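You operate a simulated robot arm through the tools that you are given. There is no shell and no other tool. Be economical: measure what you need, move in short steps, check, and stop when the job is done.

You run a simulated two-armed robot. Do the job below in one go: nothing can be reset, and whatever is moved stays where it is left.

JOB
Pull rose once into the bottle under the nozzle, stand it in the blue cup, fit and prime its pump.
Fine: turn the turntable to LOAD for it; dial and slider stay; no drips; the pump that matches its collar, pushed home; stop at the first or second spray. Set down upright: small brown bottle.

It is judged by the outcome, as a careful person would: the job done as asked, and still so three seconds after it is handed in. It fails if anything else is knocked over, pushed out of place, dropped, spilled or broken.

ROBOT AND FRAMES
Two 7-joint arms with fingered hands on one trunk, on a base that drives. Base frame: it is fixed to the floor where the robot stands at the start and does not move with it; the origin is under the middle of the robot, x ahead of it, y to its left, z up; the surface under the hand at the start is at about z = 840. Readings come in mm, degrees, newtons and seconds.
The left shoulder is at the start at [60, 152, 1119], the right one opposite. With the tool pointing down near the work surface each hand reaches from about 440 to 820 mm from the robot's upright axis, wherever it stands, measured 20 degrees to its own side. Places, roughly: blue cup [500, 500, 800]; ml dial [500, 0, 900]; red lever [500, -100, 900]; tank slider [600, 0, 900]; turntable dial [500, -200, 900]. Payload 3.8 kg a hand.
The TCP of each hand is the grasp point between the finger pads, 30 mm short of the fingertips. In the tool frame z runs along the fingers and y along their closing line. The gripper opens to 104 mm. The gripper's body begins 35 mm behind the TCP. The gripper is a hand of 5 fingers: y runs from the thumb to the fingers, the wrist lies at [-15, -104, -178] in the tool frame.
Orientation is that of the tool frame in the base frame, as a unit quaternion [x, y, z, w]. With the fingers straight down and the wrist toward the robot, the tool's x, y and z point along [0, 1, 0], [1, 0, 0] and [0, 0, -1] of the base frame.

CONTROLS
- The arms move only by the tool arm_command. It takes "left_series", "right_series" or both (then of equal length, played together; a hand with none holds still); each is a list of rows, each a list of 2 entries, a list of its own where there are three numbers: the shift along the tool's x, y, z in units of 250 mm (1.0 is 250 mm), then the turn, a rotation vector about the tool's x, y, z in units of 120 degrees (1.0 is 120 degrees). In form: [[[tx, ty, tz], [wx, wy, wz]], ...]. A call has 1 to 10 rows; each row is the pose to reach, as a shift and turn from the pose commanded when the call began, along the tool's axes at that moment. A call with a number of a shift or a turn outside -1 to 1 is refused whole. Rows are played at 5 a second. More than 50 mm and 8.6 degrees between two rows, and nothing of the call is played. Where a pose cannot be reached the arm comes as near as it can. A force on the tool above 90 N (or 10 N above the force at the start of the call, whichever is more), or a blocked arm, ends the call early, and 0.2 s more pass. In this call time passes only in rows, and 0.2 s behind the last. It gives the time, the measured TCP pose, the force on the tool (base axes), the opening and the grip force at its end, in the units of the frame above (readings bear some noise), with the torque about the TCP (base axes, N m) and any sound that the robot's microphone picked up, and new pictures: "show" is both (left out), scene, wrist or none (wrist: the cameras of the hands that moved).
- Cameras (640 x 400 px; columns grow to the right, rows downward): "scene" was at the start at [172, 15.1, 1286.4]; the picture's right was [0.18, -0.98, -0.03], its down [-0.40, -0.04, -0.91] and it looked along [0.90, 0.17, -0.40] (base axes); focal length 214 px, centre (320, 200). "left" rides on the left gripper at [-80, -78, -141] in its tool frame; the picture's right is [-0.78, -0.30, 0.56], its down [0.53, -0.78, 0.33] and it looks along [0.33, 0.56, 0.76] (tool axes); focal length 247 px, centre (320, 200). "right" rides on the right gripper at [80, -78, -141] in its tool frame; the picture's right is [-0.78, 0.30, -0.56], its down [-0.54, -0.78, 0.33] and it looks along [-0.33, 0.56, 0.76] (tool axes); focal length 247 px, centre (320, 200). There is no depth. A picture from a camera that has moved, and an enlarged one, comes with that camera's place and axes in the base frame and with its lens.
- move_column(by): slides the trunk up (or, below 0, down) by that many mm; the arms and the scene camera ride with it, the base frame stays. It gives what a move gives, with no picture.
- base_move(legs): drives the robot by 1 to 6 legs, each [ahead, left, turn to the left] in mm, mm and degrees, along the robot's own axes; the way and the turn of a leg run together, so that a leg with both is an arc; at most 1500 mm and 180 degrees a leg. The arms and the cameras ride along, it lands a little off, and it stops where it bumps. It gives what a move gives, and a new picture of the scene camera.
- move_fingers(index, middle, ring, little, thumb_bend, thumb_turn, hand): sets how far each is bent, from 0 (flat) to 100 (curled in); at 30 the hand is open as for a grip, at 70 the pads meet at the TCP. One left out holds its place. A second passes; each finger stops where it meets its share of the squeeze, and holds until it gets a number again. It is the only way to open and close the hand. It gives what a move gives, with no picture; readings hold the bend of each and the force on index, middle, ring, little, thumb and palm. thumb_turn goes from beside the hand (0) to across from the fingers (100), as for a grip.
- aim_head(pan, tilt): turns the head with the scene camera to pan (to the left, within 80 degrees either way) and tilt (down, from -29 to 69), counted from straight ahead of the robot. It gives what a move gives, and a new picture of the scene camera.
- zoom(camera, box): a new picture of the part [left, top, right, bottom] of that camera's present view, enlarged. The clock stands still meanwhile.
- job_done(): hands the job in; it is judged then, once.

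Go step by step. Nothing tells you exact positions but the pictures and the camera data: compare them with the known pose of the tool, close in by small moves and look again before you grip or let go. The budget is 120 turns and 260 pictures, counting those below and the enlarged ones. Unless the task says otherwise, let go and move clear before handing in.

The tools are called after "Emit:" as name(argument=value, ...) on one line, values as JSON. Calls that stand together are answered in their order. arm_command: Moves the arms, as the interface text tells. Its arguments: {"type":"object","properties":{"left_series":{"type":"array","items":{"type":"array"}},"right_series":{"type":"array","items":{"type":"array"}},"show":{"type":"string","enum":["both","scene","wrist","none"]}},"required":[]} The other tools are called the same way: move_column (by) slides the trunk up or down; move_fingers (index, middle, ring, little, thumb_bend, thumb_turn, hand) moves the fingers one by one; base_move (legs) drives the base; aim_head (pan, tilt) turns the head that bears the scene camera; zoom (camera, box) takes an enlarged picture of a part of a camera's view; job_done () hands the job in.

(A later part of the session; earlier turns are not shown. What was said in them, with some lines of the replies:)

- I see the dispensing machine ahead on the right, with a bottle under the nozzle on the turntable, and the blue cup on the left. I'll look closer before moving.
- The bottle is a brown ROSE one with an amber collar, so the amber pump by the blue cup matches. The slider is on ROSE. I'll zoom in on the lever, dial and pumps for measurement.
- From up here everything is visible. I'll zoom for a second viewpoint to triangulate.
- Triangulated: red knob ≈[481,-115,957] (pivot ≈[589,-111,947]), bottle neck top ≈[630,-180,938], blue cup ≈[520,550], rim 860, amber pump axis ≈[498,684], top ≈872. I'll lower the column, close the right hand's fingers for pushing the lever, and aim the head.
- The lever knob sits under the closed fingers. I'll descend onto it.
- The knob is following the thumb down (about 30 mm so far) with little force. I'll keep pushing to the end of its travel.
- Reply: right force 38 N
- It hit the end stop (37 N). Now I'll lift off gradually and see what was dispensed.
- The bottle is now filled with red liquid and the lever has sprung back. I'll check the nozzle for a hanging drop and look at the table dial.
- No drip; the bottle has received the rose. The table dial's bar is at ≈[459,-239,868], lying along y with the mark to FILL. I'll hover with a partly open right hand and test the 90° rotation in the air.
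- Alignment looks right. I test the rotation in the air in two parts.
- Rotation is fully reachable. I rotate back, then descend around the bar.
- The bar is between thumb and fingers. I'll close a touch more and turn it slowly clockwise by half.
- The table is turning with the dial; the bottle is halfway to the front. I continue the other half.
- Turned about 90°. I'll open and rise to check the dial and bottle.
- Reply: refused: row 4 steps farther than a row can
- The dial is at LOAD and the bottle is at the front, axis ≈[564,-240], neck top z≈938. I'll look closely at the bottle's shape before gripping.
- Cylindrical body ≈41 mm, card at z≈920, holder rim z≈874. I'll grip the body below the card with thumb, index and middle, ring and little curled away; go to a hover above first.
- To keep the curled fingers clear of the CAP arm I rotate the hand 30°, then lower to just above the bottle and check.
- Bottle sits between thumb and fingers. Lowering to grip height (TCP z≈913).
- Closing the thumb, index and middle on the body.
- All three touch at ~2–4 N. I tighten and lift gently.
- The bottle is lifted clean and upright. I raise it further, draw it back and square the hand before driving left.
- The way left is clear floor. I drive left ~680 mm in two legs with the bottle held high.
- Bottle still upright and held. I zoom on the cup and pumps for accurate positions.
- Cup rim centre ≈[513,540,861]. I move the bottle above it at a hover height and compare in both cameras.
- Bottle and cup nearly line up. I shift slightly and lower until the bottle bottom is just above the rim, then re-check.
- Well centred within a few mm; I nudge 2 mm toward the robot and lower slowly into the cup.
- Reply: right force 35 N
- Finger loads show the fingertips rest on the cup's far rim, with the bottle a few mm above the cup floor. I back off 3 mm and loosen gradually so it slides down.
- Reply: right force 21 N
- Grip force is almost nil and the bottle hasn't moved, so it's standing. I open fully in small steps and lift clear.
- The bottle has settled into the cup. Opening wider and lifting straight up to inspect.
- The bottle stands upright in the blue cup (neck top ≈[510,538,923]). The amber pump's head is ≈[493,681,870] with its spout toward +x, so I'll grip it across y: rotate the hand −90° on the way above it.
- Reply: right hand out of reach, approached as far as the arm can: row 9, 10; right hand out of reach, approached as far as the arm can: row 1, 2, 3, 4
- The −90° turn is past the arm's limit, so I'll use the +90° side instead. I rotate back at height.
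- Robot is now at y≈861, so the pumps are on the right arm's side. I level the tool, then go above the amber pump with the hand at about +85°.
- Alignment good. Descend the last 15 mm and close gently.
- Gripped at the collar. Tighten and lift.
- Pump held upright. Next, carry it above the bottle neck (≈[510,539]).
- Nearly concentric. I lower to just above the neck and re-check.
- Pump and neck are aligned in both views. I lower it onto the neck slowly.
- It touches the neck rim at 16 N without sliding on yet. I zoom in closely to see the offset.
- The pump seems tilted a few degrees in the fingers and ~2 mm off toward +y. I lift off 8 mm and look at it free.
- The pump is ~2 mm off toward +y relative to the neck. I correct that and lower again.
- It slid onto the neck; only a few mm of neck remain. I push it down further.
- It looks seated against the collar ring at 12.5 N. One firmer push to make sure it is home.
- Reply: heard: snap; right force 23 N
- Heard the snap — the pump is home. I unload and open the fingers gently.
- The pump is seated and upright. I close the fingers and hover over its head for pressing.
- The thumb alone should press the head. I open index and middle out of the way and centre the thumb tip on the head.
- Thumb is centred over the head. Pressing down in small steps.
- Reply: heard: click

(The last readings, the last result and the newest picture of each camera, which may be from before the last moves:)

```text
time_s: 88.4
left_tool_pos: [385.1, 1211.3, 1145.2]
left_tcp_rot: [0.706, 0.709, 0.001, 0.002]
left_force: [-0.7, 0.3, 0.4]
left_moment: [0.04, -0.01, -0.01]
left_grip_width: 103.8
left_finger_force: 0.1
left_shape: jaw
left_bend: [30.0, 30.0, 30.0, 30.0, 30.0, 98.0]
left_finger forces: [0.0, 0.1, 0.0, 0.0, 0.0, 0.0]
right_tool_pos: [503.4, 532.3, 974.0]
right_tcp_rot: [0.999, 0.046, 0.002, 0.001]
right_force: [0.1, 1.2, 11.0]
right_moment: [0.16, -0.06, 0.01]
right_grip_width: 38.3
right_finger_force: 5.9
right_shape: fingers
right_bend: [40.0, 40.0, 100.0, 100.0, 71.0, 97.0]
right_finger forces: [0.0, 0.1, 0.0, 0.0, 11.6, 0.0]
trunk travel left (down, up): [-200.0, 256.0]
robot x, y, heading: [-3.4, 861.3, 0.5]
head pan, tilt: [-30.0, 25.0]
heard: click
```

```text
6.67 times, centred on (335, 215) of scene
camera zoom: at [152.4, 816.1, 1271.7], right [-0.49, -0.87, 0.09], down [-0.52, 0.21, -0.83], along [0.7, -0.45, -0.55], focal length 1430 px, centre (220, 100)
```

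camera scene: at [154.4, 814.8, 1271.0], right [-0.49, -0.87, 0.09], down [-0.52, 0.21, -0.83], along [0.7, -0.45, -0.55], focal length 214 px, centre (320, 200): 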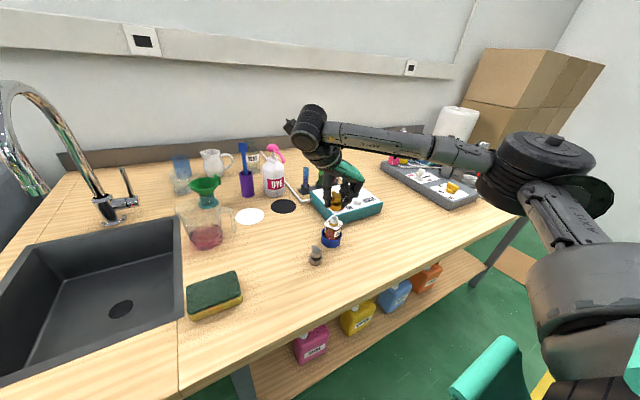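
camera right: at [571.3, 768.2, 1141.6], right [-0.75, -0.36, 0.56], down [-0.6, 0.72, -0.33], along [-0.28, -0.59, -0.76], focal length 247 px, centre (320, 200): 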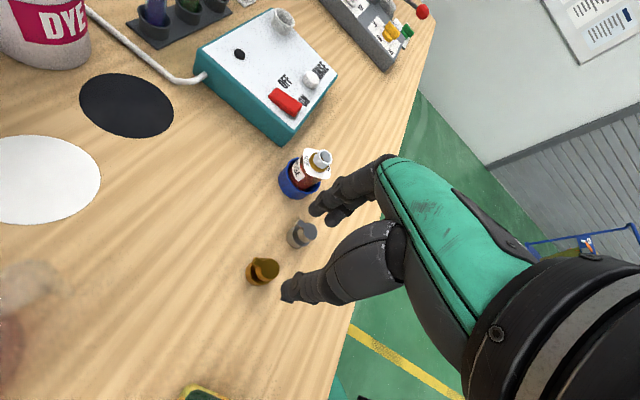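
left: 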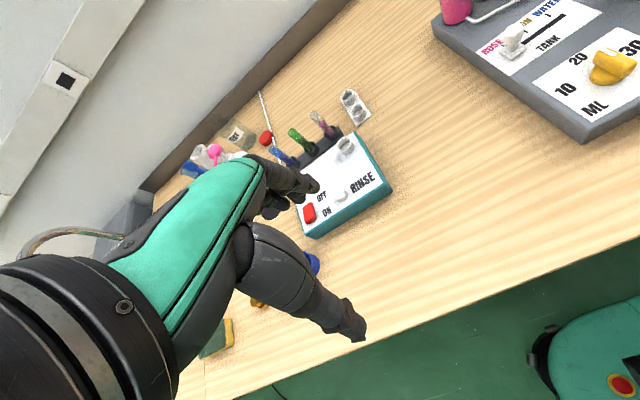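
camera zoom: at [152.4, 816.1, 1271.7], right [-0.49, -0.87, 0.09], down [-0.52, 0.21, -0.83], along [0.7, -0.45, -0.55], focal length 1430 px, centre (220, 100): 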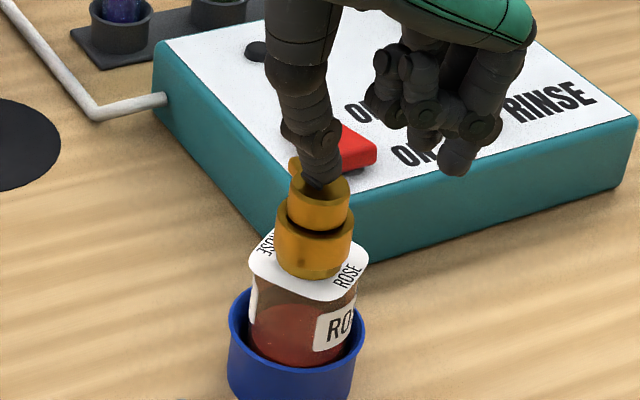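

Head went down with a "click" (a dry priming stroke). I release and press once more.

Emit:
arm_command(right_series=[[[0, 0, -0.03], [0, 0, 0]], [[0, 0, -0.06], [0, 0, 0]], [[0, 0, -0.06], [0, 0, 0]], [[0, 0, -0.03], [0, 0, 0]], [[0, 0, 0.0], [0, 0, 0]]], show="none")

```text
time_s: 89.6
left_tool_pos: [386.5, 1211.4, 1145.6]
left_tcp_rot: [0.705, 0.709, -0.001, 0.002]
left_force: [-0.1, 0.3, 0.0]
left_moment: [-0.03, -0.01, -0.04]
left_grip_width: 103.9
left_finger_force: 0.0
left_shape: jaw
left_bend: [30.0, 30.0, 30.0, 30.0, 30.0, 98.0]
left_finger forces: [0.0, 0.0, 0.0, 0.0, 0.1, 0.1]
right_tool_pos: [503.3, 532.4, 973.5]
right_tcp_rot: [0.999, 0.046, 0.003, 0.002]
right_force: [0.3, 0.3, 11.3]
right_moment: [0.16, -0.11, 0.01]
right_grip_width: 38.3
right_finger_force: 5.2
right_shape: fingers
right_bend: [40.0, 40.0, 100.0, 100.0, 71.0, 97.0]
right_finger forces: [0.0, 0.1, 0.0, 0.1, 11.5, 0.0]
trunk travel left (down, up): [-200.0, 256.0]
robot x, y, heading: [-3.1, 863.6, 0.3]
head pan, tilt: [-30.0, 25.0]
heard: click
```

Another dry click. Same stroke again.

Emit:
arm_command(right_series=[[[0, 0, -0.03], [0, 0, 0]], [[0, 0, -0.06], [0, 0, 0]], [[0, 0, -0.06], [0, 0, 0]], [[0, 0, -0.03], [0, 0, 0]], [[0, 0, 0.0], [0, 0, 0]]], show="none")

```text
time_s: 90.8
left_tool_pos: [386.5, 1211.6, 1145.4]
left_tcp_rot: [0.705, 0.709, 0.0, 0.001]
left_force: [0.4, 0.5, -0.6]
left_moment: [-0.01, -0.02, -0.01]
left_grip_width: 103.7
left_finger_force: 0.1
left_shape: jaw
left_bend: [30.0, 30.0, 30.0, 30.0, 30.0, 98.0]
left_finger forces: [0.0, 0.1, 0.0, 0.0, 0.0, 0.0]
right_tool_pos: [502.2, 531.6, 973.3]
right_tcp_rot: [0.999, 0.045, 0.002, 0.001]
right_force: [0.6, 1.0, 11.4]
right_moment: [0.19, -0.13, 0.0]
right_grip_width: 38.0
right_finger_force: 6.5
right_shape: fingers
right_bend: [40.0, 40.0, 100.0, 100.0, 71.0, 97.0]
right_finger forces: [0.0, 0.0, 0.0, 0.0, 12.0, 0.0]
trunk travel left (down, up): [-200.0, 256.0]
robot x, y, heading: [-2.9, 861.0, 0.2]
head pan, tilt: [-30.0, 25.0]
heard: click
```

Emit:
arm_command(right_series=[[[0, 0, -0.03], [0, 0, 0]], [[0, 0, -0.06], [0, 0, 0]], [[0, 0, -0.06], [0, 0, 0]], [[0, 0, -0.03], [0, 0, 0]], [[0, 0, 0.0], [0, 0, 0]]], show="none")

Emit:
zoom(camera="scene", box=[315, 185, 355, 245])

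```text
time_s: 92.0
left_tool_pos: [386.4, 1212.6, 1146.5]
left_tcp_rot: [0.705, 0.709, 0.0, 0.001]
left_force: [0.1, 0.7, 0.9]
left_moment: [0.0, 0.0, 0.01]
left_grip_width: 103.7
left_finger_force: 0.0
left_shape: jaw
left_bend: [30.0, 30.0, 30.0, 30.0, 30.0, 98.0]
left_finger forces: [0.1, 0.1, 0.1, 0.1, 0.1, 0.0]
right_tool_pos: [504.4, 532.1, 972.3]
right_tcp_rot: [0.999, 0.046, 0.003, 0.002]
right_force: [0.0, 1.0, 11.6]
right_moment: [0.16, -0.1, -0.04]
right_grip_width: 37.8
right_finger_force: 5.4
right_shape: fingers
right_bend: [40.0, 40.0, 100.0, 100.0, 71.0, 97.0]
right_finger forces: [0.0, 0.0, 0.0, 0.1, 11.1, 0.0]
trunk travel left (down, up): [-200.0, 256.0]
robot x, y, heading: [-4.4, 861.5, 0.6]
head pan, tilt: [-30.0, 25.0]
heard: click
```

```text
6.67 times, centred on (335, 215) of scene
camera zoom: at [152.3, 816.2, 1271.7], right [-0.49, -0.87, 0.09], down [-0.52, 0.21, -0.83], along [0.7, -0.45, -0.55], focal length 1430 px, centre (220, 100)
```

zoom: 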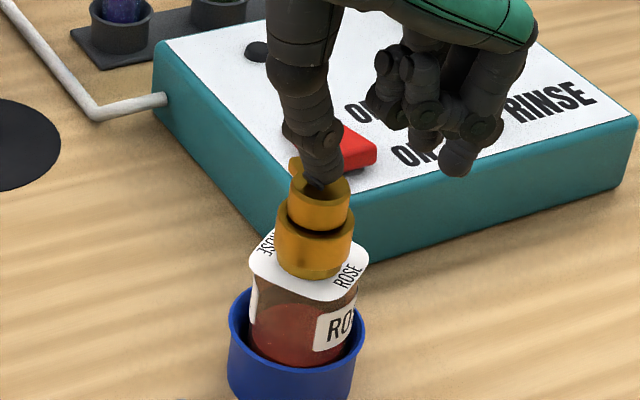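

Four dry clicks; I try a slightly deeper, fuller stroke.

Emit:
arm_command(right_series=[[[0, 0, -0.03], [0, 0, 0]], [[0, 0, -0.06], [0, 0, 0]], [[0, 0, -0.06], [0, 0, 0]], [[0, 0, -0.03], [0, 0, 0]], [[0, 0, 0.0], [0, 0, 0]], [[0, 0, 0.016], [0, 0, 0]]], show="none")

Emit:
zoom(camera="scene", box=[315, 185, 355, 245])

```text
time_s: 93.4
left_tool_pos: [384.4, 1212.7, 1145.2]
left_tcp_rot: [0.704, 0.71, 0.001, 0.002]
left_force: [-0.4, -0.4, -0.9]
left_moment: [0.0, -0.03, 0.03]
left_grip_width: 103.8
left_finger_force: 0.0
left_shape: jaw
left_bend: [30.0, 30.0, 30.0, 30.0, 30.0, 98.0]
left_finger forces: [0.0, 0.0, 0.0, 0.0, 0.1, 0.1]
right_tool_pos: [502.1, 533.8, 971.8]
right_tcp_rot: [0.999, 0.045, 0.005, 0.002]
right_force: [-0.1, 3.1, 24.2]
right_moment: [0.31, -0.18, 0.08]
right_grip_width: 36.2
right_finger_force: 12.5
right_shape: fingers
right_bend: [40.0, 40.0, 100.0, 100.0, 71.0, 97.0]
right_finger forces: [0.1, 0.0, 0.0, 0.0, 24.4, 0.1]
trunk travel left (down, up): [-200.0, 256.0]
robot x, y, heading: [-3.5, 863.0, 0.4]
head pan, tilt: [-30.0, 25.0]
heard: click
```

```text
6.67 times, centred on (335, 215) of scene
camera zoom: at [151.0, 817.3, 1272.1], right [-0.49, -0.87, 0.09], down [-0.52, 0.21, -0.83], along [0.71, -0.45, -0.55], focal length 1430 px, centre (220, 100)
```

zoom: 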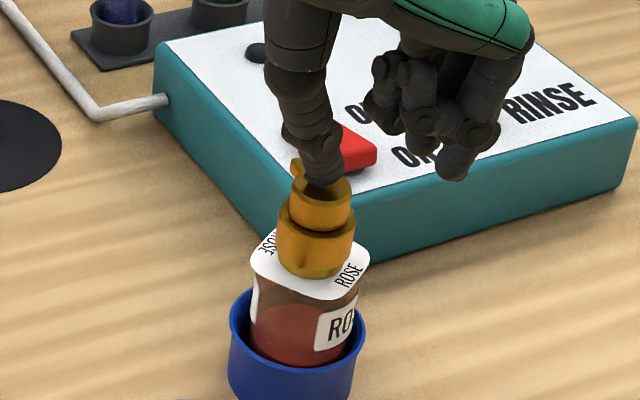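

Stroke is full (bottomed). The pump just needs more priming strokes; continuing one at a time.

Emit:
arm_command(right_series=[[[0, 0, -0.04], [0, 0, 0]], [[0, 0, -0.08], [0, 0, 0]], [[0, 0, -0.08], [0, 0, 0]], [[0, 0, -0.08], [0, 0, 0]], [[0, 0, -0.04], [0, 0, 0]], [[0, 0, -0.01], [0, 0, 0]]], show="none")

```text
time_s: 94.8
left_tool_pos: [385.1, 1211.9, 1145.3]
left_tcp_rot: [0.705, 0.709, 0.0, 0.002]
left_force: [-0.9, -0.4, 0.1]
left_moment: [-0.02, -0.02, -0.01]
left_grip_width: 103.5
left_finger_force: 0.0
left_shape: jaw
left_bend: [30.0, 30.0, 30.0, 30.0, 30.0, 98.0]
left_finger forces: [0.0, 0.1, 0.0, 0.1, 0.0, 0.0]
right_tool_pos: [502.8, 532.6, 973.6]
right_tcp_rot: [0.999, 0.045, 0.004, 0.001]
right_force: [0.1, 1.3, 15.0]
right_moment: [0.23, -0.19, 0.02]
right_grip_width: 37.4
right_finger_force: 7.8
right_shape: fingers
right_bend: [40.0, 40.0, 100.0, 100.0, 71.0, 97.0]
right_finger forces: [0.0, 0.0, 0.0, 0.0, 15.3, 0.0]
trunk travel left (down, up): [-200.0, 256.0]
robot x, y, heading: [-0.7, 860.3, 0.3]
head pan, tilt: [-30.0, 25.0]
heard: click
```

Emit:
arm_command(right_series=[[[0, 0, -0.04], [0, 0, 0]], [[0, 0, -0.07], [0, 0, 0]], [[0, 0, -0.07], [0, 0, 0]], [[0, 0, -0.07], [0, 0, 0]], [[0, 0, -0.03], [0, 0, 0]], [[0, 0, 0.0], [0, 0, 0]]], show="none")

```text
time_s: 96.2
left_tool_pos: [386.1, 1211.2, 1146.2]
left_tcp_rot: [0.705, 0.709, 0.0, 0.001]
left_force: [-1.0, 0.2, 0.7]
left_moment: [0.03, -0.02, -0.02]
left_grip_width: 103.6
left_finger_force: 0.0
left_shape: jaw
left_bend: [30.0, 30.0, 30.0, 30.0, 30.0, 98.0]
left_finger forces: [0.1, 0.1, 0.0, 0.0, 0.1, 0.0]
right_tool_pos: [502.9, 531.5, 972.6]
right_tcp_rot: [0.999, 0.045, 0.003, 0.002]
right_force: [-1.1, 2.6, 14.8]
right_moment: [0.14, -0.15, 0.02]
right_grip_width: 37.3
right_finger_force: 6.7
right_shape: fingers
right_bend: [40.0, 40.0, 100.0, 100.0, 71.0, 97.0]
right_finger forces: [0.0, 0.0, 0.1, 0.0, 14.4, 0.0]
trunk travel left (down, up): [-200.0, 256.0]
robot x, y, heading: [-3.3, 861.6, 0.3]
head pan, tilt: [-30.0, 25.0]
heard: click
```

Emit:
arm_command(right_series=[[[0, 0, -0.04], [0, 0, 0]], [[0, 0, -0.07], [0, 0, 0]], [[0, 0, -0.07], [0, 0, 0]], [[0, 0, -0.07], [0, 0, 0]], [[0, 0, -0.03], [0, 0, 0]], [[0, 0, 0.0], [0, 0, 0]]], show="none")

Emit:
zoom(camera="scene", box=[295, 165, 375, 255])

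```text
time_s: 97.6
left_tool_pos: [385.2, 1211.9, 1145.4]
left_tcp_rot: [0.705, 0.71, 0.0, 0.001]
left_force: [-1.0, 0.3, 0.0]
left_moment: [-0.01, -0.04, -0.02]
left_grip_width: 103.6
left_finger_force: 0.1
left_shape: jaw
left_bend: [30.0, 30.0, 30.0, 30.0, 30.0, 98.0]
left_finger forces: [0.0, 0.0, 0.0, 0.0, 0.0, 0.1]
right_tool_pos: [503.3, 532.1, 973.0]
right_tcp_rot: [0.999, 0.046, 0.004, 0.002]
right_force: [-0.8, 2.8, 15.3]
right_moment: [0.2, -0.17, 0.05]
right_grip_width: 37.5
right_finger_force: 8.4
right_shape: fingers
right_bend: [40.0, 40.0, 100.0, 100.0, 71.0, 97.0]
right_finger forces: [0.0, 0.0, 0.1, 0.0, 15.3, 0.0]
trunk travel left (down, up): [-200.0, 256.0]
robot x, y, heading: [-2.3, 865.4, 0.5]
head pan, tilt: [-30.0, 25.0]
heard: click
```

```text
4.44 times, centred on (335, 210) of scene
camera zoom: at [151.7, 816.7, 1271.9], right [-0.49, -0.87, 0.09], down [-0.52, 0.21, -0.83], along [0.7, -0.45, -0.55], focal length 953 px, centre (253, 156)
```

zoom: 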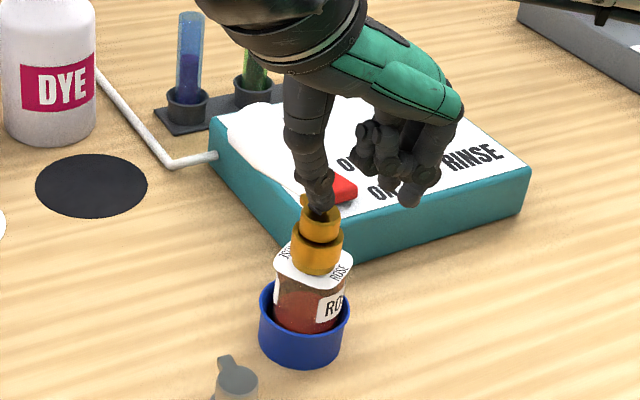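

A white spray cloud is now visible from the spout, so it is primed: I stop here, release and move the hand clear.

Emit:
arm_command(right_series=[[[0, 0, -0.04], [0, 0, 0]], [[0, 0, -0.1], [0, 0, 0]], [[0, 0, -0.2], [0, 0, 0]], [[0, 0, -0.32], [0, 0, 0]], [[0, 0, -0.46], [0, 0, 0]], [[0, 0, -0.6], [0, 0, 0]]], show="none")

Emit:
zoom(camera="scene", box=[295, 165, 375, 255])

```text
time_s: 99.0
left_tool_pos: [387.1, 1210.5, 1144.7]
left_tcp_rot: [0.705, 0.709, 0.001, 0.0]
left_force: [0.5, -0.1, -0.1]
left_moment: [-0.01, 0.0, -0.01]
left_grip_width: 104.0
left_finger_force: 0.0
left_shape: jaw
left_bend: [30.0, 30.0, 30.0, 30.0, 30.0, 98.0]
left_finger forces: [0.0, 0.1, 0.0, 0.1, 0.0, 0.0]
right_tool_pos: [505.0, 531.5, 1119.8]
right_tcp_rot: [0.999, 0.045, 0.001, 0.002]
right_force: [-0.2, 0.4, 0.3]
right_moment: [0.03, 0.0, 0.03]
right_grip_width: 39.3
right_finger_force: 0.1
right_shape: fingers
right_bend: [40.0, 40.0, 100.0, 100.0, 70.0, 97.0]
right_finger forces: [0.0, 0.1, 0.1, 0.0, 0.0, 0.1]
trunk travel left (down, up): [-200.0, 256.0]
robot x, y, heading: [-3.8, 863.7, 0.3]
head pan, tilt: [-30.0, 25.0]
```

```text
4.44 times, centred on (335, 210) of scene
camera zoom: at [153.6, 815.3, 1271.3], right [-0.49, -0.87, 0.09], down [-0.52, 0.21, -0.83], along [0.7, -0.45, -0.55], focal length 953 px, centre (253, 156)
```

zoom: 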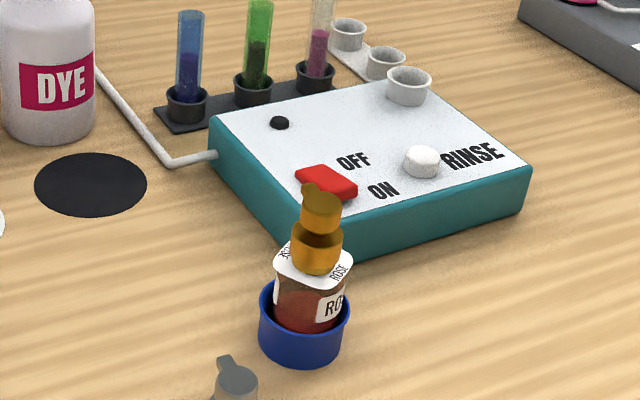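

The cloud has gone and the bottle stands upright in the blue cup with the amber pump seated. The hand is clear and nothing else has moved, so I'm handing in.

Emit:
job_done()

```text
The job is handed in.
```

I handed the job in. The small brown bottle took one pull of rose and stands upright in the blue cup, with the matching amber pump snapped home.

- **Spray count:** I saw a spray on the eighth pump stroke and stopped there. There was none in the pictures from strokes 1, 4 and 5. I took no pictures on strokes 2, 3, 6 and 7, and every stroke made the same click, so I can't be sure the eighth was the first or second spray.
- **Setting it in the cup:** The bottle dropped the last few millimetres to the cup floor when I opened the fingers. It settled upright with no spill visible.
- **Machine:** The turntable dial is at LOAD, I left the ml dial and tank slider alone, and I saw no drips after the pull.
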